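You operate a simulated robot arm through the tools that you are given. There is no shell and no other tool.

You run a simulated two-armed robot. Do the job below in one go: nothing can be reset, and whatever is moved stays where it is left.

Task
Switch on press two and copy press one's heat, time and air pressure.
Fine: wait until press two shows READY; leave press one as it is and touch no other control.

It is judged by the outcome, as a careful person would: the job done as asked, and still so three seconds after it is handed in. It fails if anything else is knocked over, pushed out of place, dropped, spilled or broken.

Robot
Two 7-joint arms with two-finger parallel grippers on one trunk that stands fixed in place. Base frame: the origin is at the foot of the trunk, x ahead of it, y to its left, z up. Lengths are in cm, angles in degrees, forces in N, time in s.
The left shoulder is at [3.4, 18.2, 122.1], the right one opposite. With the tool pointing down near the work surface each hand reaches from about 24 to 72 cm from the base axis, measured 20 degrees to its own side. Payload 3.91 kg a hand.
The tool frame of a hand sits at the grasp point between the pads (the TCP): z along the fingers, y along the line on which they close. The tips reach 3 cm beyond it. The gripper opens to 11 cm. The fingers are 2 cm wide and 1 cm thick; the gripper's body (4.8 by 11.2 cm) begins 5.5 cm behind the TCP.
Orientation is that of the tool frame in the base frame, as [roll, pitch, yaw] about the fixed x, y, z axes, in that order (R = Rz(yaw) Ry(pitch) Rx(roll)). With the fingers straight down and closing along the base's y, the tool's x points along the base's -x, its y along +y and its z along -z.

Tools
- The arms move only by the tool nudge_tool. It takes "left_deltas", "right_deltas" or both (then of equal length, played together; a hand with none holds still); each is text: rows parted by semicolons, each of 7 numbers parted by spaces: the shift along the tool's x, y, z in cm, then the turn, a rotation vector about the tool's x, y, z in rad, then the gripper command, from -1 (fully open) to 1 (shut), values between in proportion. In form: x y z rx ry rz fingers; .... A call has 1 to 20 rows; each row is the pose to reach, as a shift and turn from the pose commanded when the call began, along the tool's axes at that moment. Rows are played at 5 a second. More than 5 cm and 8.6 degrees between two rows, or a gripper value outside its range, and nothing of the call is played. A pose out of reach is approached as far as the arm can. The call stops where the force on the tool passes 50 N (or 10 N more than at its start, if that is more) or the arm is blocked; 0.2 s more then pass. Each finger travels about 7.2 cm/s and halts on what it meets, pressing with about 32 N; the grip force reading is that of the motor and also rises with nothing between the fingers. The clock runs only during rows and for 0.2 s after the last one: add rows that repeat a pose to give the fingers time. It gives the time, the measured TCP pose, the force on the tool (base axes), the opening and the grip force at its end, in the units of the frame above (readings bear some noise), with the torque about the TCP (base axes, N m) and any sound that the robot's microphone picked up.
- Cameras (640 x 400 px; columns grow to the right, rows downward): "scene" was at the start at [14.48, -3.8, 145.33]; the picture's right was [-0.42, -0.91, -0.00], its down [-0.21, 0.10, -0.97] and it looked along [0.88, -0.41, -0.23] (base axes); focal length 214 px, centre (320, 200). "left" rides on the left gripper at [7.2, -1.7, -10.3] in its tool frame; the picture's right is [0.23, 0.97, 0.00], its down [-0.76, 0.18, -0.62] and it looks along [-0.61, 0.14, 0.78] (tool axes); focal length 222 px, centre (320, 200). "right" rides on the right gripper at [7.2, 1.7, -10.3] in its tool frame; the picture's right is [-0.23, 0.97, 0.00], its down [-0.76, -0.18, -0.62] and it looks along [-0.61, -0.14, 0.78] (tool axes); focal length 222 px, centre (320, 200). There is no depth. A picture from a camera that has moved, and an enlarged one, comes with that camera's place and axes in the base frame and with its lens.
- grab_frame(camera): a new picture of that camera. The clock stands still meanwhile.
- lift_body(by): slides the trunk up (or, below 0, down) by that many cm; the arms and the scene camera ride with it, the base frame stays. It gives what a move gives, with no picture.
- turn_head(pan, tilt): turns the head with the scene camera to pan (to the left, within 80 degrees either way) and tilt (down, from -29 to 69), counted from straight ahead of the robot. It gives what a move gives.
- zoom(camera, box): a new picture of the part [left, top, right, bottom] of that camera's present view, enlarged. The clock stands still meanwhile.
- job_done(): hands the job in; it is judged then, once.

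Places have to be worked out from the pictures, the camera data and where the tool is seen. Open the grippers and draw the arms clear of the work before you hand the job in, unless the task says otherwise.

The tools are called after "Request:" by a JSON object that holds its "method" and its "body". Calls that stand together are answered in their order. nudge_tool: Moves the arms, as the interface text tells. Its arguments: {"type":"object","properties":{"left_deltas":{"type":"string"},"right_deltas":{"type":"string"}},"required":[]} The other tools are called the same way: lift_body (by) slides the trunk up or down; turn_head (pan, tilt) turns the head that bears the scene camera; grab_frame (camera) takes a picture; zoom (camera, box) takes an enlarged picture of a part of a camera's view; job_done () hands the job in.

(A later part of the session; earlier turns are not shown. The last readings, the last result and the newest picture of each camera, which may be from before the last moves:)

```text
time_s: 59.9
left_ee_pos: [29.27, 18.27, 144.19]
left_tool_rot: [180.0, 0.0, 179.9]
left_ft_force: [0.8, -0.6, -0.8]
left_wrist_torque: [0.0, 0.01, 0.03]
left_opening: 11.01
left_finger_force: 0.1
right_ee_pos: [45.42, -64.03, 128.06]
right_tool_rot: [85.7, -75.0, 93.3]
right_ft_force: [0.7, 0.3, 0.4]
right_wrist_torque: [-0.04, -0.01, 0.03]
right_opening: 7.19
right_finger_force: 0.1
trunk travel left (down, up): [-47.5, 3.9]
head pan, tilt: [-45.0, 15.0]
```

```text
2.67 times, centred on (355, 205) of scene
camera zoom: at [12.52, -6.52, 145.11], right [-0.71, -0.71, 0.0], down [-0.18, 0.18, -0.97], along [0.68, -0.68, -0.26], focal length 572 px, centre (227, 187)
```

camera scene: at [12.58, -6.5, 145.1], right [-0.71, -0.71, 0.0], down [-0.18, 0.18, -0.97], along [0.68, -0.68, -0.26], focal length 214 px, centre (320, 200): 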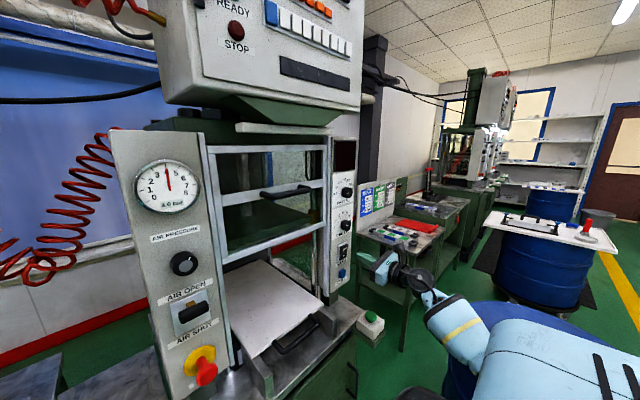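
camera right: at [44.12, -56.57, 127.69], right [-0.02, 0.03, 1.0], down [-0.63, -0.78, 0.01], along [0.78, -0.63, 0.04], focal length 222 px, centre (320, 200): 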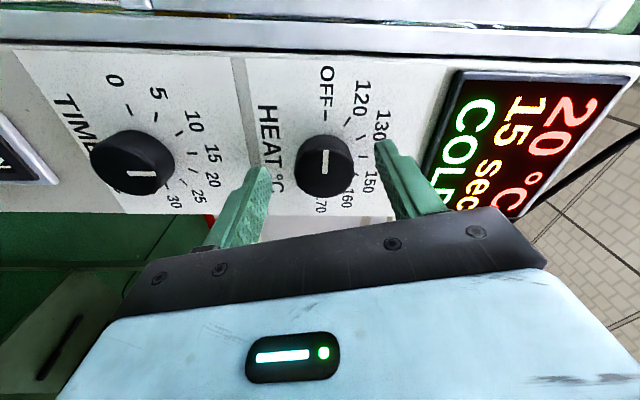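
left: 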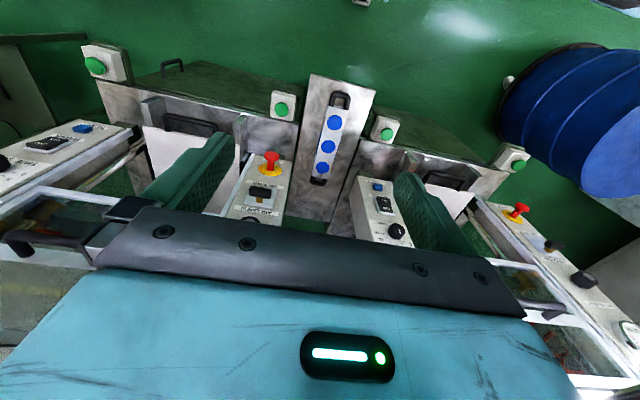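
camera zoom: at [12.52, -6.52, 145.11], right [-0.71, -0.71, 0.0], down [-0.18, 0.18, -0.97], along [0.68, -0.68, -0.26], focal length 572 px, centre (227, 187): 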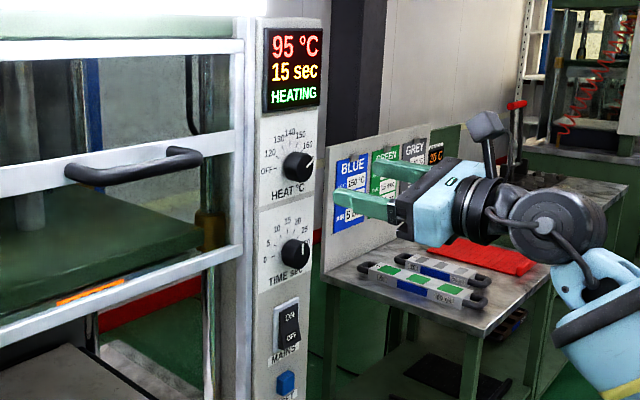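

Heat is at 160 and time at 15; press two is at 95 °C and rising. Next the air pressure knob near [56, -14, 122.5]: I'll back off to x≈40, drop to z≈122, and carry the right hand part-way left, staying clear of the door handle (x≈50, z≈134).

Request:
{"method": "nudge_tool", "body": {"right_deltas": "-2 0 -3 0 0 0 -0.3; -5 -2 -5 0 0 0 -0.3; -4.8 -6 -5 0 0 0 -0.3; -3.7 -10 -5 0 0 0 -0.3; -2.6 -14 -5 0 0 0 -0.3; -1.6 -18 -5 0 0 0 -0.3; -0.5 -22 -5 0 0 0 -0.3"}}

Request:
{"method": "grab_frame", "body": {"camera": "scene"}}

Request:
{"method": "grab_frame", "body": {"camera": "right"}}

```text
time_s: 61.5
left_ee_pos: [29.43, 18.3, 144.03]
left_tool_rot: [-180.0, -0.1, -180.0]
left_ft_force: [-0.2, 0.8, 0.0]
left_wrist_torque: [-0.01, -0.01, 0.02]
left_opening: 11.02
left_finger_force: 0.0
right_ee_pos: [41.12, -42.93, 122.04]
right_tool_rot: [85.8, -75.0, 93.6]
right_ft_force: [-0.1, -0.3, 0.1]
right_wrist_torque: [-0.03, -0.01, -0.01]
right_opening: 7.15
right_finger_force: 0.1
right hand out of reach, approached as far as the arm can: row 7
trunk travel left (down, up): [-47.5, 3.9]
head pan, tilt: [-45.0, 15.0]
```

```text
taken
camera scene: at [12.64, -6.45, 145.09], right [-0.71, -0.71, 0.0], down [-0.18, 0.18, -0.97], along [0.68, -0.68, -0.26], focal length 214 px, centre (320, 200)
```

scene: 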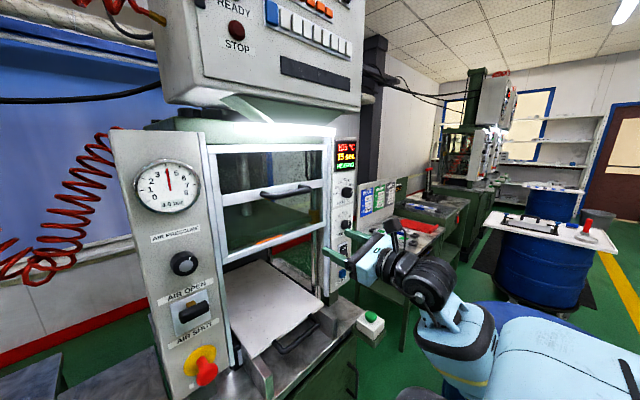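

```text
taken
camera right: at [30.55, -42.64, 129.22], right [-0.01, -1.0, 0.03], down [-0.61, -0.02, -0.79], along [0.79, -0.03, -0.61], focal length 222 px, centre (320, 200)
```

right: 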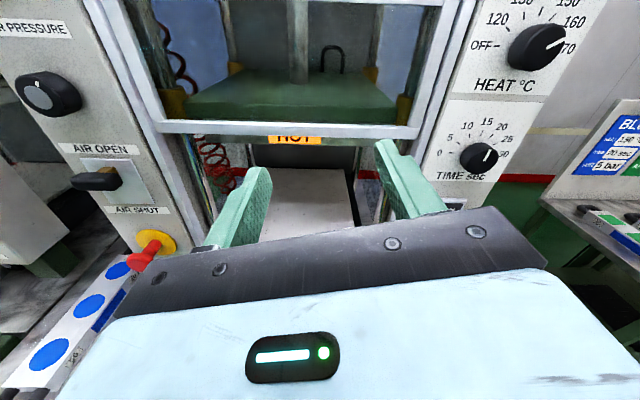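

At y≈-43 the right arm is too folded to go further left, so the left arm is better for the air pressure knob. I'll move the right hand back right out of the way, and swing the left tool forward while bringing it toward [40, 0, 124], between the presses.

Request:
{"method": "nudge_tool", "body": {"right_deltas": "-0.8 3 0 0 0 0 -0.3; -1.6 6 0 0 0 0 -0.3; -2.4 9 0 0 0 0 -0.3; -3.2 12 0 0 0 0 -0.3"}}

Request:
{"method": "nudge_tool", "body": {"left_deltas": "-1 -1.6 1.8 0 -0.1428 0 -1; -2 -3.2 3.6 0 -0.2856 0 -1; -3 -4.8 5.4 0 -0.4284 0 -1; -4 -6.4 7.2 0 -0.5712 0 -1; -5 -8 9 0 -0.714 0 -1; -6 -9.6 10.8 0 -0.8568 0 -1"}}

Request:
{"method": "grab_frame", "body": {"camera": "left"}}

Request:
{"method": "grab_frame", "body": {"camera": "scene"}}

```text
time_s: 62.5
left_ee_pos: [29.28, 18.3, 144.13]
left_tool_rot: [-180.0, 0.0, 180.0]
left_ft_force: [-1.7, 0.9, 0.2]
left_wrist_torque: [0.01, -0.02, -0.01]
left_opening: 10.99
left_finger_force: 0.1
right_ee_pos: [41.09, -55.56, 121.92]
right_tool_rot: [85.7, -75.1, 93.6]
right_ft_force: [-0.3, -0.1, -0.5]
right_wrist_torque: [0.02, 0.01, -0.03]
right_opening: 7.15
right_finger_force: 0.1
trunk travel left (down, up): [-47.5, 3.9]
head pan, tilt: [-45.0, 15.0]
```

```text
time_s: 63.6
left_ee_pos: [33.46, 12.22, 137.41]
left_tool_rot: [-179.5, 31.5, -179.3]
left_ft_force: [1.9, 4.1, -2.2]
left_wrist_torque: [-0.1, -0.22, -0.41]
left_opening: 11.0
left_finger_force: 0.0
right_ee_pos: [41.16, -55.48, 121.86]
right_tool_rot: [85.9, -75.0, 93.3]
right_ft_force: [0.7, 0.7, -0.3]
right_wrist_torque: [-0.01, 0.0, 0.02]
right_opening: 7.19
right_finger_force: 0.2
trunk travel left (down, up): [-47.5, 3.9]
head pan, tilt: [-45.0, 15.0]
stopped in row 5 (left hand): the force on the tool passed its limit at 73 N (the readings are from after the stop); the commanded pose is now the measured one
```

```text
taken
camera left: at [21.89, 10.56, 142.25], right [-0.2, 0.97, -0.12], down [0.32, 0.19, 0.93], along [0.92, 0.15, -0.35], focal length 222 px, centre (320, 200)
```

left: 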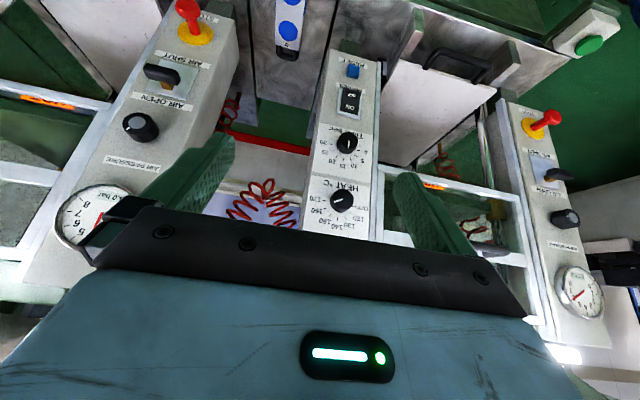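

```text
taken
camera scene: at [12.59, -6.55, 145.1], right [-0.71, -0.7, 0.0], down [-0.18, 0.18, -0.97], along [0.68, -0.69, -0.26], focal length 214 px, centre (320, 200)
```

scene: 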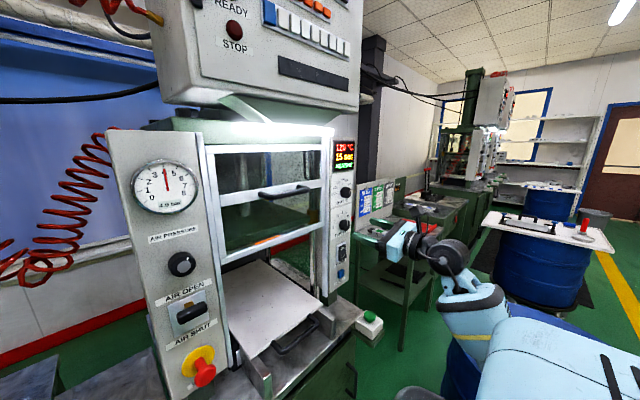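

The left arm's force limit tripped, probably its forearm brushing the robot's own head (nothing near the hand in its view). I'll zoom to double-check press one's gauge from here, and move the left hand forward and down away from the head.

Request:
{"method": "zoom", "body": {"camera": "left", "box": [530, 170, 640, 330]}}

Request:
{"method": "nudge_tool", "body": {"left_deltas": "0 1 1 0 0 0 -1; -1 1.5 2 0 0 0 -1; -2 1.5 4 0 0 0 -1; -2.5 1.5 6 0 0 0 -1; -2.5 1.5 8 0 0 0 -1"}}

```text
2.50 times, centred on (585, 250) of left
camera zoom: at [21.89, 10.56, 142.25], right [-0.2, 0.97, -0.12], down [0.32, 0.19, 0.93], along [0.92, 0.15, -0.35], focal length 555 px, centre (-342, 75)
```

zoom: 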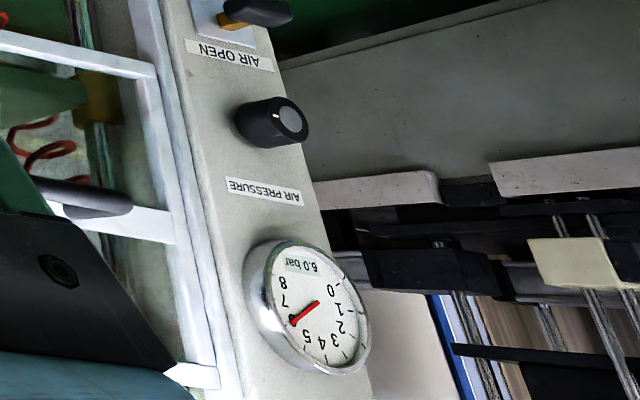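

```text
time_s: 64.8
left_ee_pos: [39.85, 13.59, 131.73]
left_tool_rot: [-179.5, 31.4, -179.2]
left_ft_force: [0.3, 0.0, 0.8]
left_wrist_torque: [0.0, -0.01, -0.03]
left_opening: 10.99
left_finger_force: 0.0
right_ee_pos: [41.09, -55.52, 121.86]
right_tool_rot: [85.9, -75.1, 93.4]
right_ft_force: [-0.7, 0.2, -0.6]
right_wrist_torque: [0.0, -0.01, 0.0]
right_opening: 7.13
right_finger_force: 0.0
trunk travel left (down, up): [-47.5, 3.9]
head pan, tilt: [-45.0, 15.0]
```

Press one's gauge is confirmed at 6.0 bar, and the left arm is free again. I'll continue pitching the left tool forward while shifting right and down to about [41, -8, 124].

Request:
{"method": "nudge_tool", "body": {"left_deltas": "0.4 -2.7 1 0 -0.128 0 -1; 0.8 -5.4 2 0 -0.256 0 -1; 1.2 -8.1 3 0 -0.384 0 -1; 1.6 -10.8 4 0 -0.512 0 -1; 2 -13.5 5 0 -0.64 0 -1; 2.5 -16.2 6 0 -0.768 0 -1; 3 -18.9 6.6 0 -0.896 0 -1; 3.2 -21.6 7.2 0 -1.023 0 -1"}}

Request:
{"method": "grab_frame", "body": {"camera": "left"}}

Request:
{"method": "grab_frame", "body": {"camera": "scene"}}

```text
time_s: 66.6
left_ee_pos: [41.18, -8.07, 124.16]
left_tool_rot: [-57.5, 89.4, -57.0]
left_ft_force: [-0.8, -0.5, -1.5]
left_wrist_torque: [-0.01, 0.02, 0.03]
left_opening: 10.99
left_finger_force: 0.1
right_ee_pos: [41.06, -55.5, 121.95]
right_tool_rot: [85.8, -75.1, 93.5]
right_ft_force: [0.3, -0.4, -0.6]
right_wrist_torque: [0.01, -0.01, 0.0]
right_opening: 7.16
right_finger_force: 0.1
trunk travel left (down, up): [-47.5, 3.9]
head pan, tilt: [-45.0, 15.0]
```

```text
taken
camera left: at [30.75, -9.91, 116.75], right [-0.01, 0.97, -0.23], down [-0.63, 0.18, 0.76], along [0.78, 0.15, 0.61], focal length 222 px, centre (320, 200)
```

left: 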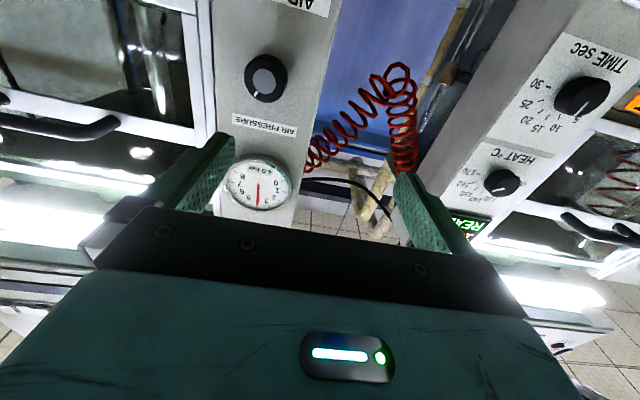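

```text
taken
camera scene: at [12.6, -6.62, 145.09], right [-0.71, -0.71, 0.0], down [-0.18, 0.18, -0.97], along [0.68, -0.68, -0.26], focal length 214 px, centre (320, 200)
```

scene: 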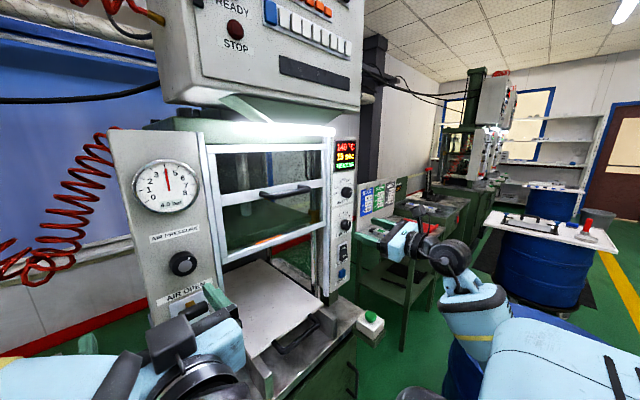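

The left hand is at [41, -8, 124] with no reach trouble. I'll zoom on press two's air pressure knob and gauge from the left camera.

Request:
{"method": "zoom", "body": {"camera": "left", "box": [210, 20, 340, 220]}}

Request:
{"method": "zoom", "body": {"camera": "scene", "box": [120, 140, 230, 300]}}

```text
2.00 times, centred on (275, 120) of left
camera zoom: at [30.75, -9.91, 116.75], right [-0.01, 0.97, -0.23], down [-0.63, 0.18, 0.76], along [0.78, 0.15, 0.61], focal length 444 px, centre (410, 360)
```

zoom: 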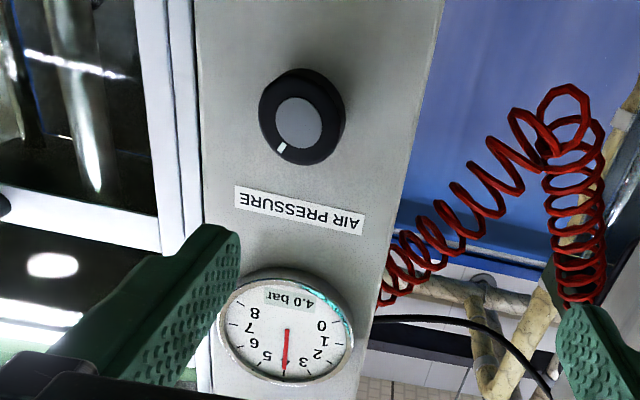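

```text
2.50 times, centred on (175, 220) of scene
camera zoom: at [12.6, -6.62, 145.09], right [-0.71, -0.71, 0.0], down [-0.18, 0.18, -0.97], along [0.68, -0.68, -0.26], focal length 536 px, centre (682, 150)
```

zoom: 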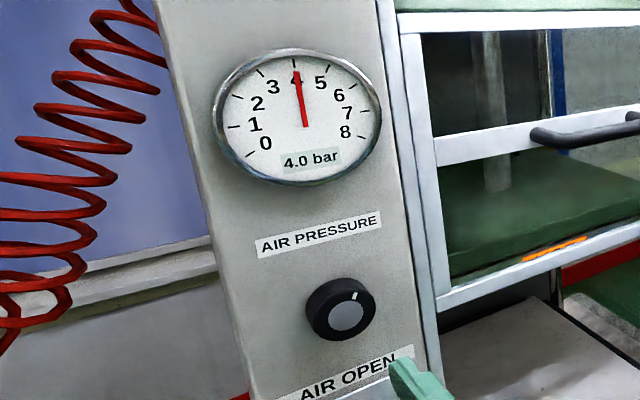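

Press two's gauge reads 4.0 bar with the knob marker a bit right of up; the knob axis is near y -14.2, z 122.5. I'll line the left hand up with it, rolled about -45°, with tips still ~8 cm off the panel.

Request:
{"method": "nudge_tool", "body": {"left_deltas": "0.3 -1 0.6 0 0 -0.131 -0.3; 0.6 -2 1.2 0 0 -0.262 -0.3; 0.9 -3 1.8 0 0 -0.393 -0.3; 1.2 -4 2.4 0 0 -0.524 -0.3; 1.5 -5 3 0 0 -0.655 -0.3; 1.7 -6 3.6 0 0 -0.785 -0.3; 1.7 -6 3.6 0 0 -0.785 -0.3"}}

Request:
{"method": "grab_frame", "body": {"camera": "left"}}

Request:
{"method": "grab_frame", "body": {"camera": "scene"}}

```text
time_s: 68.2
left_ee_pos: [45.34, -12.98, 123.03]
left_tool_rot: [-89.9, 44.0, -88.2]
left_ft_force: [-0.2, 0.2, 0.4]
left_wrist_torque: [0.0, 0.03, 0.02]
left_opening: 7.14
left_finger_force: 0.0
right_ee_pos: [41.0, -55.41, 121.83]
right_tool_rot: [85.8, -75.0, 93.4]
right_ft_force: [-1.4, -0.3, 0.3]
right_wrist_torque: [0.0, -0.01, 0.0]
right_opening: 7.14
right_finger_force: 0.0
trunk travel left (down, up): [-47.5, 3.9]
head pan, tilt: [-45.0, 15.0]
```

```text
taken
camera left: at [35.21, -19.72, 118.99], right [-0.01, 0.51, -0.86], down [-0.64, 0.65, 0.4], along [0.77, 0.56, 0.32], focal length 222 px, centre (320, 200)
```

left: 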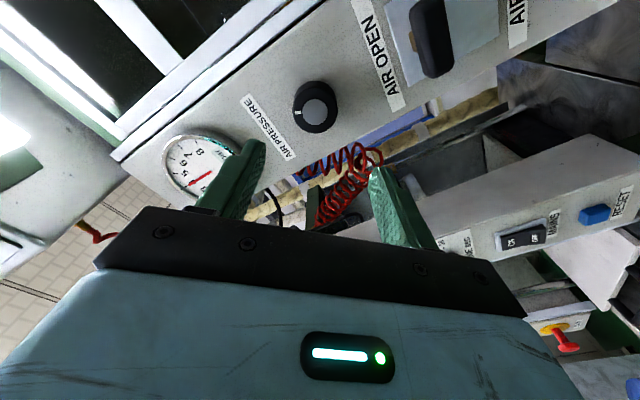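

```text
taken
camera scene: at [12.58, -6.49, 145.1], right [-0.71, -0.71, 0.0], down [-0.18, 0.18, -0.97], along [0.68, -0.68, -0.26], focal length 214 px, centre (320, 200)
```

scene: 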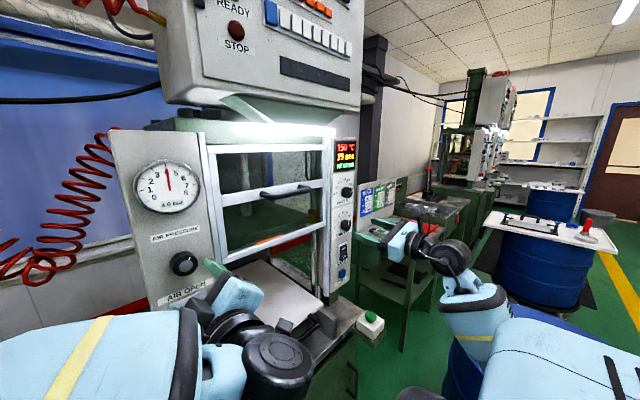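

The hand ended ~1.1 cm short in y ([45.3, -13.0, 123.0]). From the picture the knob is about 1.2 cm further to the right and slightly lower, so I'll make that small correction and see if it tracks.

Request:
{"method": "nudge_tool", "body": {"left_deltas": "0.55 -0.3 0 0 0 0 -0.3; 1.1 -0.6 0 0 0 0 -0.3; 1.1 -0.6 0 0 0 0 -0.3"}}

Request:
{"method": "grab_frame", "body": {"camera": "left"}}

```text
time_s: 69.2
left_ee_pos: [46.91, -12.58, 123.02]
left_tool_rot: [-90.5, 43.1, -86.3]
left_ft_force: [-1.0, -0.4, -0.9]
left_wrist_torque: [-0.03, 0.01, 0.02]
left_opening: 7.15
left_finger_force: 0.0
right_ee_pos: [41.1, -55.41, 121.93]
right_tool_rot: [85.7, -75.0, 93.4]
right_ft_force: [-0.7, 0.3, -0.1]
right_wrist_torque: [0.02, 0.0, -0.02]
right_opening: 7.15
right_finger_force: 0.0
trunk travel left (down, up): [-47.5, 3.9]
head pan, tilt: [-45.0, 15.0]
stopped in row 3 (left hand): the arm was blocked; the commanded pose is now the measured one
```

```text
taken
camera left: at [37.08, -19.65, 119.18], right [-0.04, 0.5, -0.87], down [-0.67, 0.63, 0.39], along [0.74, 0.59, 0.31], focal length 222 px, centre (320, 200)
```

left: 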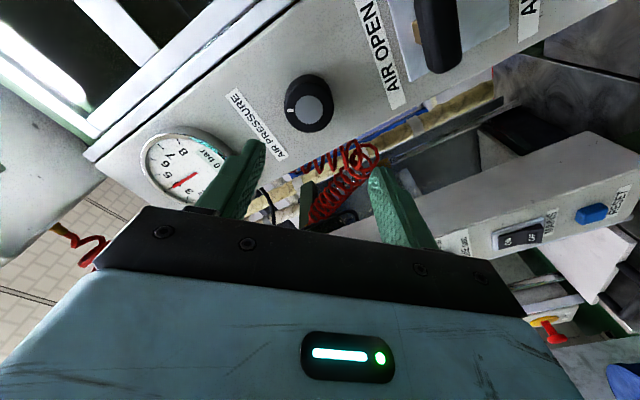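

The arm reports blocked with no force at the wrist, so something upstream (forearm or elbow) is touching. I'll tilt the head down to look.

Request:
{"method": "turn_head", "body": {"pan": -20, "tilt": 50}}

Request:
{"method": "grab_frame", "body": {"camera": "scene"}}

```text
time_s: 70.2
left_ee_pos: [46.91, -12.52, 123.09]
left_tool_rot: [-90.2, 43.0, -86.3]
left_ft_force: [0.0, 0.0, -1.1]
left_wrist_torque: [-0.02, -0.01, -0.01]
left_opening: 7.16
left_finger_force: 0.1
right_ee_pos: [41.17, -55.43, 121.83]
right_tool_rot: [85.9, -75.1, 93.4]
right_ft_force: [-0.1, 0.4, 0.0]
right_wrist_torque: [0.03, 0.0, -0.04]
right_opening: 7.16
right_finger_force: 0.0
trunk travel left (down, up): [-47.5, 3.9]
head pan, tilt: [-20.0, 50.0]
```

```text
taken
camera scene: at [13.23, -2.55, 139.73], right [-0.34, -0.94, 0.0], down [-0.72, 0.26, -0.64], along [0.6, -0.22, -0.77], focal length 214 px, centre (320, 200)
```

scene: 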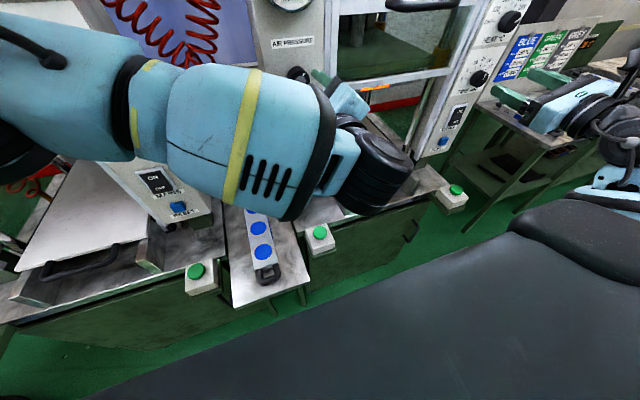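

The left forearm and elbow reach out in front of press one's right column, so I need to be sure it isn't touching press one. I'll look more to the left.

Request:
{"method": "turn_head", "body": {"pan": 15, "tilt": 40}}

Request:
{"method": "grab_frame", "body": {"camera": "scene"}}

Request:
{"method": "grab_frame", "body": {"camera": "right"}}

```text
time_s: 71.2
left_ee_pos: [46.99, -12.49, 122.94]
left_tool_rot: [-90.3, 43.1, -86.3]
left_ft_force: [0.8, -0.2, -0.6]
left_wrist_torque: [0.0, -0.04, -0.01]
left_opening: 7.14
left_finger_force: 0.1
right_ee_pos: [40.92, -55.4, 122.03]
right_tool_rot: [85.8, -75.0, 93.5]
right_ft_force: [0.4, -0.2, 0.7]
right_wrist_torque: [0.0, -0.01, -0.01]
right_opening: 7.15
right_finger_force: 0.0
trunk travel left (down, up): [-47.5, 3.9]
head pan, tilt: [15.0, 40.0]
```

```text
taken
camera scene: at [14.21, 2.28, 141.14], right [0.26, -0.97, 0.0], down [-0.62, -0.17, -0.77], along [0.74, 0.2, -0.64], focal length 214 px, centre (320, 200)
```

scene: 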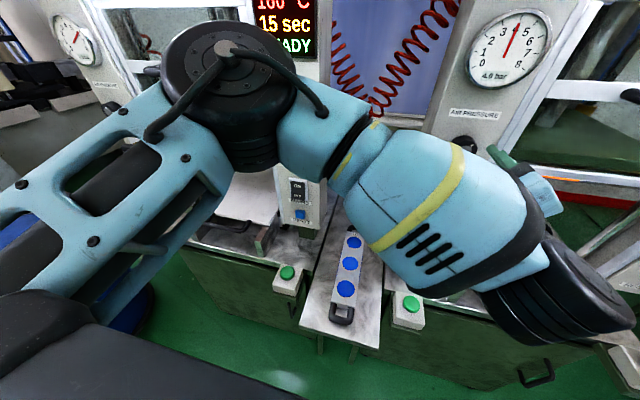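

```text
taken
camera right: at [30.53, -55.17, 129.08], right [-0.01, -1.0, 0.03], down [-0.61, -0.02, -0.79], along [0.79, -0.03, -0.61], focal length 222 px, centre (320, 200)
```

right: 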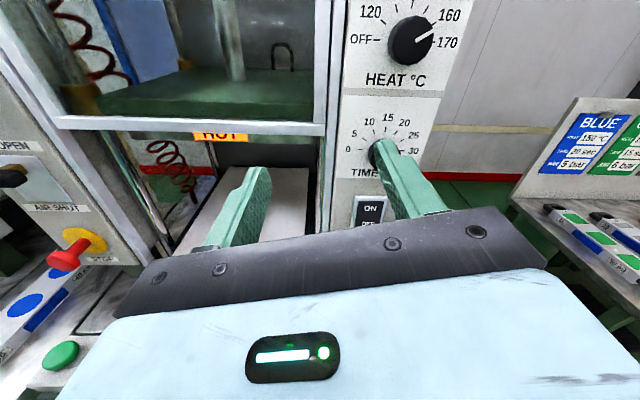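

The elbow stands out in front of press one's right column, so this arm is the wrong choice for this spot; I'll retreat the left arm along the way it came and then check that press one is unchanged.

Request:
{"method": "nudge_tool", "body": {"left_deltas": "-0.8 0.5 -1.5 0 0 0 -0.3; -1.6 0.9 -3 0 0 0 -0.3; -2.6 1.5 -4.5 0 0 0 -0.3; -4 2.3 -6 0 0 0 -0.3; -4 2.3 -6 0 0 0.131 -0.3; -4 2.3 -6 0 0 0.262 -0.3; -4 2.3 -6 0 0 0.393 -0.3; -4 2.3 -6 0 0 0.524 -0.3; -4 2.3 -6 0 0 0.655 -0.3; -4 2.3 -6 0 0 0.785 -0.3"}}

Request:
{"method": "grab_frame", "body": {"camera": "scene"}}

Request:
{"method": "grab_frame", "body": {"camera": "left"}}

```text
time_s: 73.6
left_ee_pos: [42.23, -6.5, 125.35]
left_tool_rot: [-101.2, 85.6, -94.5]
left_ft_force: [-0.4, -0.5, 0.5]
left_wrist_torque: [0.02, -0.02, -0.02]
left_opening: 7.17
left_finger_force: 0.1
right_ee_pos: [41.07, -55.43, 121.89]
right_tool_rot: [85.9, -75.1, 93.5]
right_ft_force: [0.1, 0.7, -0.3]
right_wrist_torque: [0.02, -0.02, 0.01]
right_opening: 7.12
right_finger_force: 0.1
trunk travel left (down, up): [-47.5, 3.9]
head pan, tilt: [15.0, 40.0]
stopped in row 10 (left hand): the arm was blocked; the commanded pose is now the measured one
```

```text
taken
camera scene: at [14.22, 2.31, 141.14], right [0.26, -0.97, 0.0], down [-0.62, -0.17, -0.77], along [0.74, 0.2, -0.64], focal length 214 px, centre (320, 200)
```

scene: 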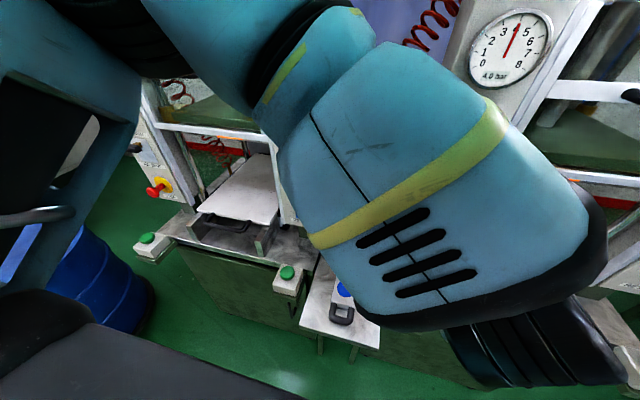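

```text
taken
camera left: at [32.16, -9.91, 118.2], right [-0.12, 0.95, -0.3], down [-0.64, 0.16, 0.76], along [0.76, 0.28, 0.58], focal length 222 px, centre (320, 200)
```

left: 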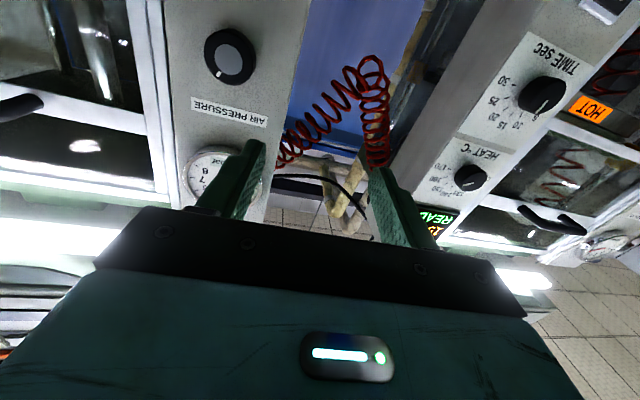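

The forearm is now right beside the head, so the blockage is probably with the robot's own head. I'll zoom on press one's knobs to confirm they are unchanged.

Request:
{"method": "zoom", "body": {"camera": "left", "box": [400, 40, 620, 240]}}

Request:
{"method": "turn_head", "body": {"pan": -30, "tilt": 20}}

Request:
{"method": "grab_frame", "body": {"camera": "scene"}}

```text
2.00 times, centred on (510, 140) of left
camera zoom: at [32.16, -9.91, 118.2], right [-0.12, 0.95, -0.3], down [-0.64, 0.16, 0.76], along [0.76, 0.28, 0.58], focal length 444 px, centre (-60, 320)
```

zoom: 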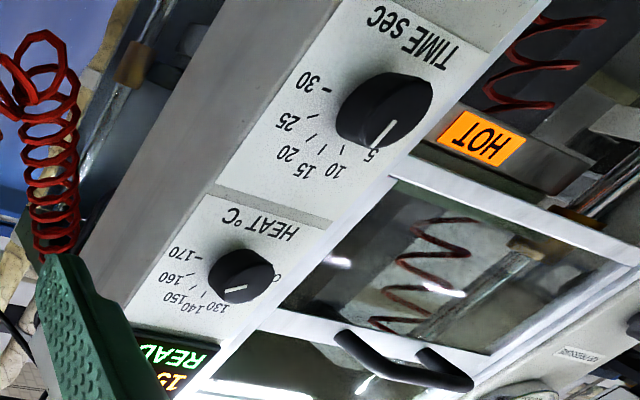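

```text
time_s: 74.7
left_ee_pos: [42.27, -6.64, 125.22]
left_tool_rot: [-101.6, 85.7, -94.8]
left_ft_force: [-0.1, 0.5, 0.0]
left_wrist_torque: [0.0, -0.02, 0.02]
left_opening: 7.15
left_finger_force: 0.0
right_ee_pos: [41.03, -55.55, 121.87]
right_tool_rot: [85.8, -75.0, 93.4]
right_ft_force: [0.3, -0.3, 0.9]
right_wrist_torque: [-0.01, -0.02, -0.04]
right_opening: 7.14
right_finger_force: 0.1
trunk travel left (down, up): [-47.5, 3.9]
head pan, tilt: [-30.0, 20.0]
```

```text
taken
camera scene: at [14.06, -4.55, 144.28], right [-0.5, -0.87, 0.0], down [-0.3, 0.17, -0.94], along [0.81, -0.47, -0.34], focal length 214 px, centre (320, 200)
```

scene: 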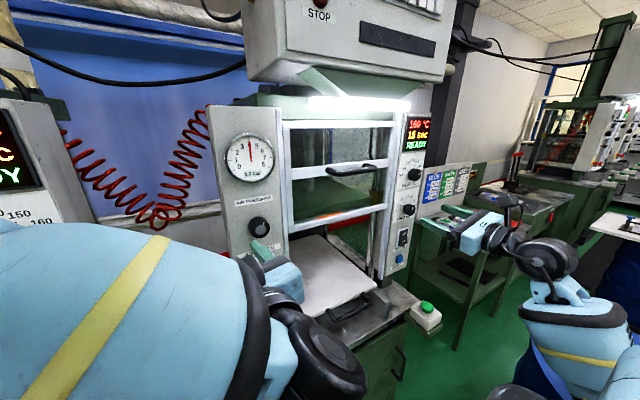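

Press two now shows 160 °C, 15 sec, READY; only the air pressure remains (still 4.0). I'll put the head back to pan -45 (as when the left arm passed freely) and take the left arm back out along its earlier path.

Request:
{"method": "turn_head", "body": {"pan": -45, "tilt": 15}}

Request:
{"method": "nudge_tool", "body": {"left_deltas": "0 2 -0.5 0 0 0 -1; -0.5 4.5 -1 0 0.128 0 -1; -1 7 -1 0 0.256 0 -1; -2 9.5 -1 0 0.384 0 -1; -3 12 -1 0 0.512 0 -1; -4 14.5 -1 0 0.64 0 -1"}}

Request:
{"method": "grab_frame", "body": {"camera": "left"}}

```text
time_s: 75.5
left_ee_pos: [42.22, -6.5, 125.27]
left_tool_rot: [-101.7, 85.6, -94.9]
left_ft_force: [0.1, -0.2, -0.2]
left_wrist_torque: [-0.01, 0.01, 0.02]
left_opening: 7.15
left_finger_force: 0.2
right_ee_pos: [41.1, -55.4, 121.9]
right_tool_rot: [85.7, -75.0, 93.5]
right_ft_force: [-0.8, 0.8, 0.1]
right_wrist_torque: [0.0, -0.01, -0.01]
right_opening: 7.16
right_finger_force: 0.0
trunk travel left (down, up): [-47.5, 3.9]
head pan, tilt: [-45.0, 15.0]
```

```text
time_s: 76.9
left_ee_pos: [39.9, 8.22, 127.32]
left_tool_rot: [-175.0, 51.5, -169.1]
left_ft_force: [0.1, 0.0, 0.3]
left_wrist_torque: [0.02, 0.0, 0.0]
left_opening: 10.98
left_finger_force: 0.0
right_ee_pos: [41.15, -55.32, 121.82]
right_tool_rot: [86.3, -74.9, 93.1]
right_ft_force: [-0.2, 0.5, 0.7]
right_wrist_torque: [0.03, 0.02, 0.03]
right_opening: 7.15
right_finger_force: 0.2
trunk travel left (down, up): [-47.5, 3.9]
head pan, tilt: [-45.0, 15.0]
```

```text
taken
camera left: at [27.54, 5.01, 127.99], right [-0.26, 0.94, -0.23], down [-0.04, 0.23, 0.97], along [0.97, 0.26, -0.02], focal length 222 px, centre (320, 200)
```

left: 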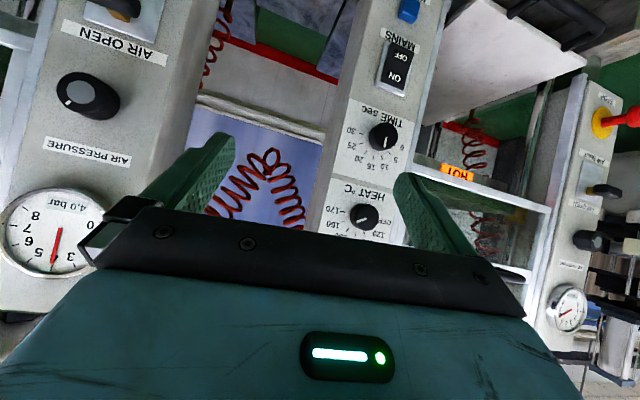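

Clear of obstacles. From here I can check press one's dials and both gauges.

Request:
{"method": "zoom", "body": {"camera": "left", "box": [320, 90, 430, 250]}}

Request:
{"method": "zoom", "body": {"camera": "left", "box": [530, 160, 640, 340]}}

Request:
{"method": "zoom", "body": {"camera": "left", "box": [0, 50, 140, 280]}}

```text
2.50 times, centred on (375, 170) of left
camera zoom: at [27.54, 5.01, 127.99], right [-0.26, 0.94, -0.23], down [-0.04, 0.23, 0.97], along [0.97, 0.26, -0.02], focal length 555 px, centre (182, 275)
```

zoom: 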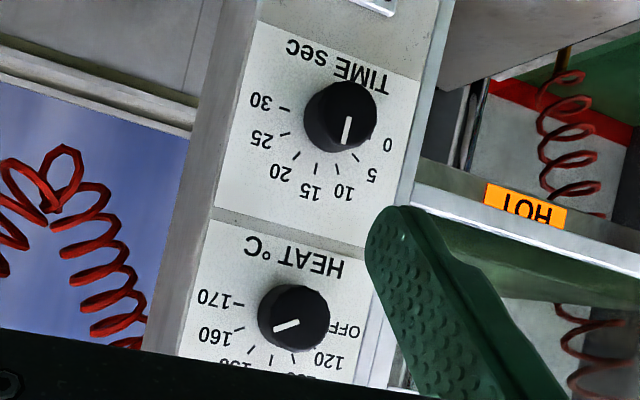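

```text
2.22 times, centred on (585, 250) of left
camera zoom: at [27.54, 5.01, 127.99], right [-0.26, 0.94, -0.23], down [-0.04, 0.23, 0.97], along [0.97, 0.26, -0.02], focal length 494 px, centre (-269, 89)
```

zoom: 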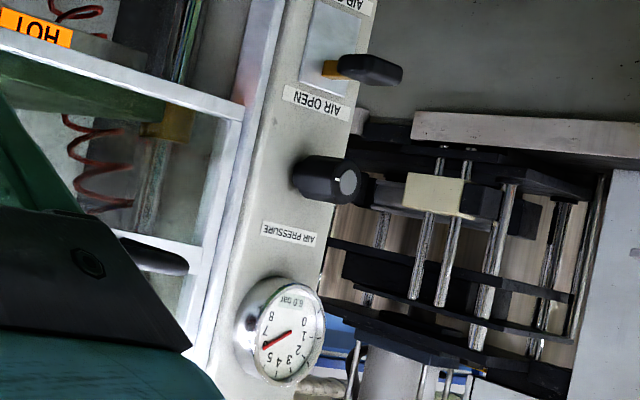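

```text
1.74 times, centred on (70, 165) of left
camera zoom: at [27.54, 5.01, 127.99], right [-0.26, 0.94, -0.23], down [-0.04, 0.23, 0.97], along [0.97, 0.26, -0.02], focal length 386 px, centre (755, 261)
```

zoom: 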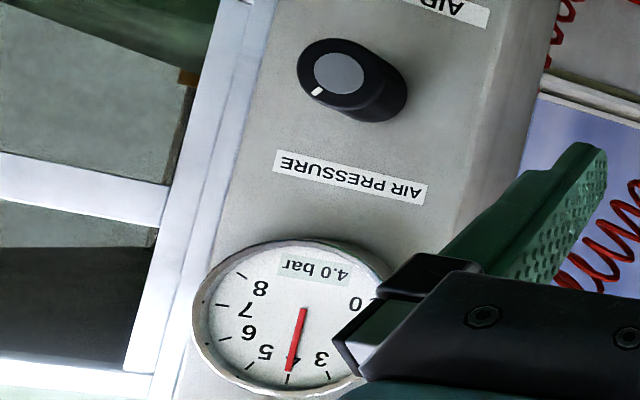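

Press one is unchanged (160, 15, 6.0 bar). I'll continue taking the left arm out to the left and back, turning the tool down.

Request:
{"method": "nudge_tool", "body": {"left_deltas": "0 3 0 0 0.1 0 -1; 0 6 0 0 0.2 0 -1; 0 9 0 0 0.3 0 -1; 0 12 0 0 0.4 0 -1; 2 13 -2 0 0.5 0 -1; 4 14 -4 0 0.6 0 -1"}}

Request:
{"method": "grab_frame", "body": {"camera": "left"}}

Request:
{"method": "grab_frame", "body": {"camera": "scene"}}

```text
time_s: 78.3
left_ee_pos: [32.23, 21.18, 126.52]
left_tool_rot: [-175.6, 18.0, -172.0]
left_ft_force: [-0.2, 0.3, -0.1]
left_wrist_torque: [-0.04, 0.03, -0.01]
left_opening: 11.01
left_finger_force: 0.0
right_ee_pos: [41.04, -55.34, 121.89]
right_tool_rot: [85.8, -74.9, 93.5]
right_ft_force: [-0.6, -0.7, -0.3]
right_wrist_torque: [-0.02, 0.05, -0.01]
right_opening: 7.18
right_finger_force: 0.0
trunk travel left (down, up): [-47.5, 3.9]
head pan, tilt: [-45.0, 15.0]
```

```text
taken
camera left: at [22.41, 18.96, 134.02], right [-0.33, 0.93, -0.14], down [0.5, 0.3, 0.81], along [0.8, 0.19, -0.56], focal length 222 px, centre (320, 200)
```

left: 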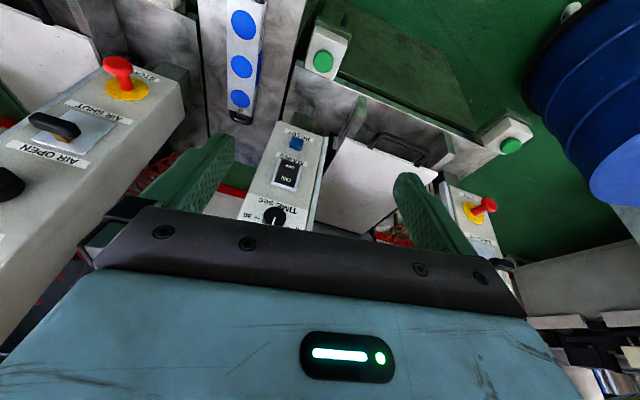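

```text
taken
camera scene: at [12.59, -6.41, 145.1], right [-0.71, -0.71, 0.0], down [-0.18, 0.18, -0.97], along [0.68, -0.68, -0.26], focal length 214 px, centre (320, 200)
```

scene: 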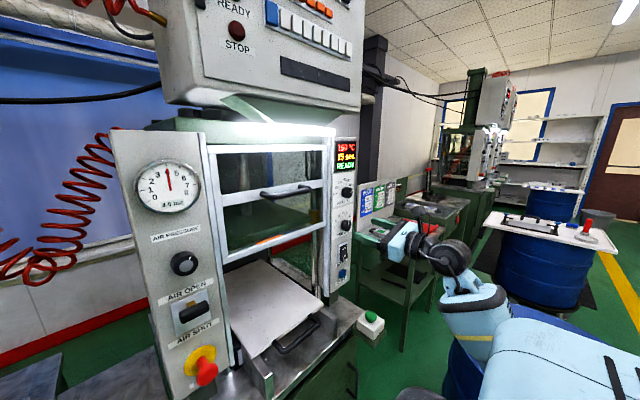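

The left hand is clear at [32, 21, 126]. Before lowering the trunk so the right arm can fold in toward the air knob, I'll look down-right at the right elbow and the drum near it.

Request:
{"method": "turn_head", "body": {"pan": -70, "tilt": 45}}

Request:
{"method": "grab_frame", "body": {"camera": "scene"}}

```text
time_s: 79.2
left_ee_pos: [32.24, 21.18, 126.46]
left_tool_rot: [-175.5, 17.9, -172.0]
left_ft_force: [-0.6, -0.2, 0.1]
left_wrist_torque: [0.04, 0.01, 0.01]
left_opening: 11.0
left_finger_force: 0.0
right_ee_pos: [41.12, -55.39, 121.8]
right_tool_rot: [85.8, -75.0, 93.4]
right_ft_force: [-0.3, 0.1, -0.5]
right_wrist_torque: [0.0, 0.01, -0.01]
right_opening: 7.15
right_finger_force: 0.0
trunk travel left (down, up): [-47.5, 3.9]
head pan, tilt: [-70.0, 45.0]
```

```text
taken
camera scene: at [8.78, -7.53, 140.42], right [-0.94, -0.34, 0.0], down [-0.24, 0.66, -0.71], along [0.24, -0.67, -0.71], focal length 214 px, centre (320, 200)
```

scene: 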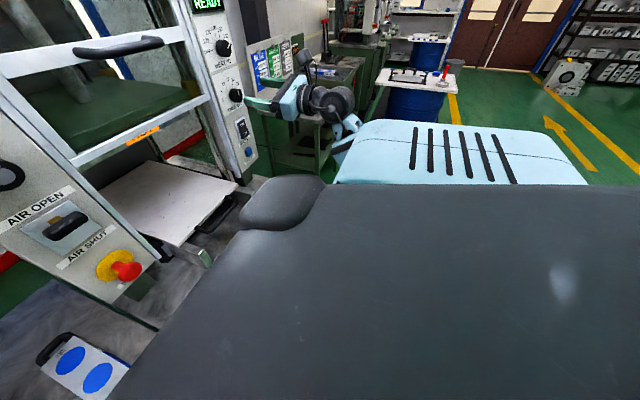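

The robot's own shoulder hides the elbow, so I'll be cautious: bring the right hand inward to about [45, -43, 125] first (so the elbow comes in), then lower the trunk in small steps while raising the hand to hold its height.

Request:
{"method": "turn_head", "body": {"pan": -45, "tilt": 20}}

Request:
{"method": "nudge_tool", "body": {"right_deltas": "1.7 -2.2 1 0 0 0 -0.3; 3.4 -4.4 2 0 0 0 -0.3; 5 -6.6 3 0 0 0 -0.3; 6.1 -8.8 4 0 0 0 -0.3; 6.4 -11 4 0 0 0 -0.3"}}

Request:
{"method": "grab_frame", "body": {"camera": "scene"}}

```text
time_s: 80.1
left_ee_pos: [32.29, 21.12, 126.59]
left_tool_rot: [-175.6, 18.1, -172.0]
left_ft_force: [0.2, 0.7, -0.3]
left_wrist_torque: [-0.02, 0.0, 0.0]
left_opening: 10.97
left_finger_force: 0.0
right_ee_pos: [41.13, -55.39, 121.92]
right_tool_rot: [85.9, -74.9, 93.5]
right_ft_force: [-0.5, 0.5, 0.4]
right_wrist_torque: [0.0, 0.0, -0.02]
right_opening: 7.14
right_finger_force: 0.0
trunk travel left (down, up): [-47.5, 3.9]
head pan, tilt: [-45.0, 20.0]
```

```text
time_s: 81.3
left_ee_pos: [32.38, 21.22, 126.41]
left_tool_rot: [-175.6, 18.0, -172.1]
left_ft_force: [-0.1, 0.4, 0.1]
left_wrist_torque: [-0.01, 0.0, 0.0]
left_opening: 11.0
left_finger_force: 0.0
right_ee_pos: [45.15, -43.12, 125.3]
right_tool_rot: [85.8, -74.9, 93.4]
right_ft_force: [0.0, 0.7, 0.3]
right_wrist_torque: [0.01, -0.02, 0.0]
right_opening: 7.15
right_finger_force: 0.0
trunk travel left (down, up): [-47.5, 3.9]
head pan, tilt: [-45.0, 20.0]
```

```text
taken
camera scene: at [12.57, -6.46, 144.28], right [-0.71, -0.71, 0.0], down [-0.24, 0.24, -0.94], along [0.66, -0.66, -0.34], focal length 214 px, centre (320, 200)
```

scene: 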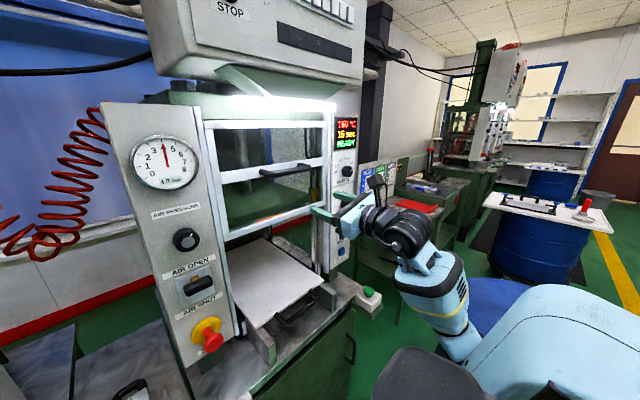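

The forearm now hangs down from the wrist, with the elbow roughly at [10, -46, 100], inboard of the drum. I'll lower the trunk 6 cm and check.

Request:
{"method": "lift_body", "body": {"by": -6}}

Request:
{"method": "grab_frame", "body": {"camera": "scene"}}

```text
time_s: 82.3
left_ee_pos: [32.31, 21.15, 120.48]
left_tool_rot: [-175.6, 18.1, -171.9]
left_ft_force: [0.5, -0.3, 0.3]
left_wrist_torque: [0.01, 0.02, 0.02]
left_opening: 11.02
left_finger_force: 0.0
right_ee_pos: [45.12, -43.23, 119.22]
right_tool_rot: [85.8, -75.0, 93.7]
right_ft_force: [0.1, 0.7, 0.2]
right_wrist_torque: [0.0, 0.01, -0.02]
right_opening: 7.17
right_finger_force: 0.2
trunk travel left (down, up): [-41.5, 9.9]
head pan, tilt: [-45.0, 20.0]
```

```text
taken
camera scene: at [17.14, -6.49, 136.89], right [-0.71, -0.71, 0.0], down [-0.24, 0.24, -0.94], along [0.66, -0.66, -0.34], focal length 214 px, centre (320, 200)
```

scene: 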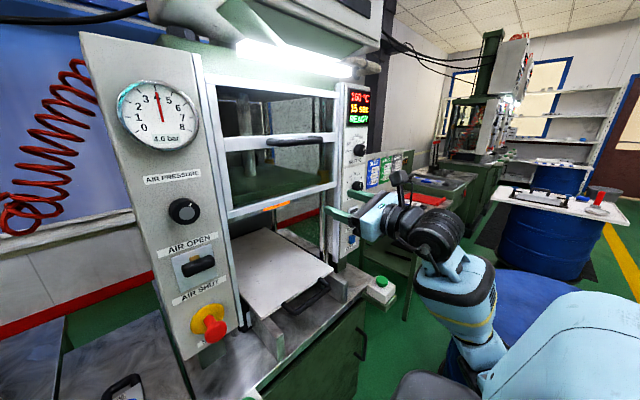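

Trunk is down 6 cm with no contact. I'll raise the hand back up and move it a bit further inward, checking for reach limits.

Request:
{"method": "nudge_tool", "body": {"right_deltas": "2.4 0.6 0 0 0 0 -0.3; 4.8 1.3 0 0 0 0 -0.3; 5.6 -1.6 0 0 0 0 -0.3; 6.4 -4.5 0 0 0 0 -0.3"}}

Request:
{"method": "lift_body", "body": {"by": -5}}

Request:
{"method": "grab_frame", "body": {"camera": "scene"}}

```text
time_s: 83.3
left_ee_pos: [32.32, 21.12, 120.34]
left_tool_rot: [-175.7, 18.1, -172.0]
left_ft_force: [0.8, -0.6, -0.9]
left_wrist_torque: [-0.03, 0.01, 0.04]
left_opening: 11.01
left_finger_force: 0.2
right_ee_pos: [45.79, -37.37, 124.63]
right_tool_rot: [86.0, -75.1, 93.3]
right_ft_force: [0.2, -1.0, -1.7]
right_wrist_torque: [-0.01, 0.01, 0.0]
right_opening: 7.16
right_finger_force: 0.0
right hand out of reach, approached as far as the arm can: row 4
trunk travel left (down, up): [-41.5, 9.9]
head pan, tilt: [-45.0, 20.0]
```

```text
time_s: 84.2
left_ee_pos: [32.31, 20.99, 115.39]
left_tool_rot: [-175.6, 18.1, -171.9]
left_ft_force: [0.2, -0.3, 0.1]
left_wrist_torque: [-0.03, 0.0, 0.01]
left_opening: 11.01
left_finger_force: 0.1
right_ee_pos: [47.22, -37.56, 117.03]
right_tool_rot: [100.2, -74.8, 79.8]
right_ft_force: [0.2, -0.3, 0.0]
right_wrist_torque: [0.0, -0.03, 0.02]
right_opening: 7.17
right_finger_force: 0.1
trunk travel left (down, up): [-36.5, 14.9]
head pan, tilt: [-45.0, 20.0]
```

```text
taken
camera scene: at [19.19, -6.49, 131.27], right [-0.71, -0.71, 0.0], down [-0.24, 0.24, -0.94], along [0.66, -0.66, -0.34], focal length 214 px, centre (320, 200)
```

scene: 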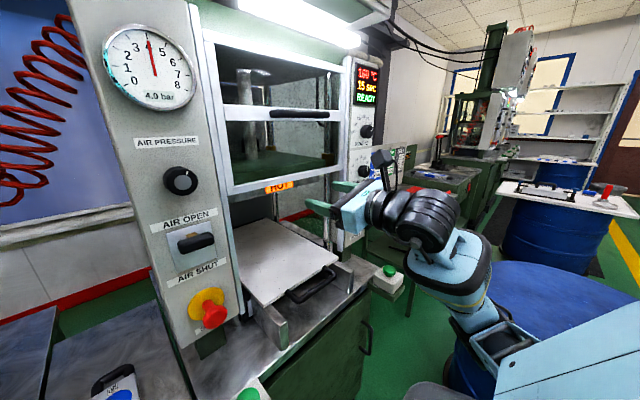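

The right hand shifted and tilted slightly during that lowering (x 47.2, z 117). I'll repeat a null move to see where it really settles before going on.

Request:
{"method": "nudge_tool", "body": {"right_deltas": "0 0 0 0 0 0 -0.3; 0 0 0 0 0 0 -0.3"}}

Request:
{"method": "grab_frame", "body": {"camera": "right"}}

```text
time_s: 84.8
left_ee_pos: [32.45, 21.15, 115.46]
left_tool_rot: [-175.6, 18.0, -172.0]
left_ft_force: [-1.0, -0.5, 0.3]
left_wrist_torque: [-0.04, -0.01, -0.01]
left_opening: 10.99
left_finger_force: 0.0
right_ee_pos: [47.34, -37.56, 117.0]
right_tool_rot: [100.2, -74.8, 79.7]
right_ft_force: [0.5, -0.3, -0.1]
right_wrist_torque: [0.01, -0.01, 0.0]
right_opening: 7.13
right_finger_force: 0.1
trunk travel left (down, up): [-36.5, 14.9]
head pan, tilt: [-45.0, 20.0]
```

```text
taken
camera right: at [37.19, -37.37, 124.8], right [-0.01, -1.0, 0.03], down [-0.66, -0.02, -0.75], along [0.75, -0.03, -0.66], focal length 222 px, centre (320, 200)
```

right: 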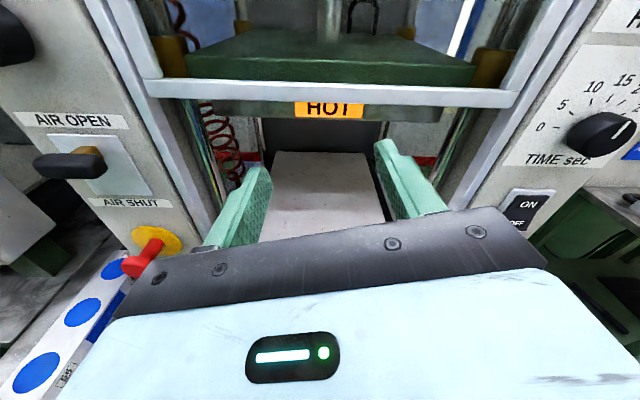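

The hand is free, just 2.6° nose-down. I'll raise it 9 cm while levelling the tool, then lower the trunk another 9 cm.

Request:
{"method": "nudge_tool", "body": {"right_deltas": "2.9 0.8 0 -0.004 0.015 0 -0.3; 5.8 1.55 0 -0.008 0.03 0 -0.3; 8.7 2.33 0 -0.012 0.044 0 -0.3; 8.7 2.33 0 -0.012 0.044 0 -0.3"}}

Request:
{"method": "lift_body", "body": {"by": -5}}

Request:
{"method": "grab_frame", "body": {"camera": "scene"}}

```text
time_s: 85.8
left_ee_pos: [32.31, 21.02, 115.45]
left_tool_rot: [-175.7, 18.0, -172.0]
left_ft_force: [0.1, 0.3, 0.5]
left_wrist_torque: [0.0, -0.01, 0.03]
left_opening: 10.96
left_finger_force: 0.1
right_ee_pos: [47.71, -37.96, 126.01]
right_tool_rot: [90.2, -75.0, 89.3]
right_ft_force: [0.0, -0.3, -0.4]
right_wrist_torque: [-0.02, -0.01, -0.01]
right_opening: 7.11
right_finger_force: 0.0
trunk travel left (down, up): [-36.5, 14.9]
head pan, tilt: [-45.0, 20.0]
```

```text
time_s: 86.8
left_ee_pos: [32.31, 21.06, 110.42]
left_tool_rot: [-175.5, 18.0, -172.0]
left_ft_force: [0.5, -0.2, 0.1]
left_wrist_torque: [-0.01, -0.01, -0.01]
left_opening: 11.03
left_finger_force: 0.1
right_ee_pos: [47.63, -37.57, 121.05]
right_tool_rot: [90.1, -74.9, 89.4]
right_ft_force: [0.7, 0.0, 0.8]
right_wrist_torque: [0.02, 0.0, -0.01]
right_opening: 7.15
right_finger_force: 0.0
trunk travel left (down, up): [-31.5, 19.9]
head pan, tilt: [-45.0, 20.0]
```

```text
taken
camera scene: at [20.58, -6.49, 126.16], right [-0.71, -0.71, 0.0], down [-0.24, 0.24, -0.94], along [0.66, -0.66, -0.34], focal length 214 px, centre (320, 200)
```

scene: 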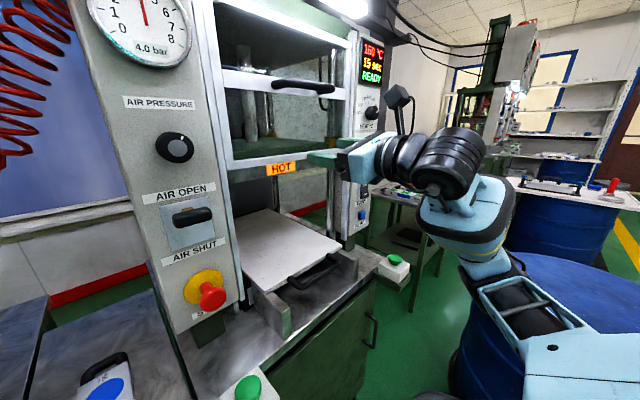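

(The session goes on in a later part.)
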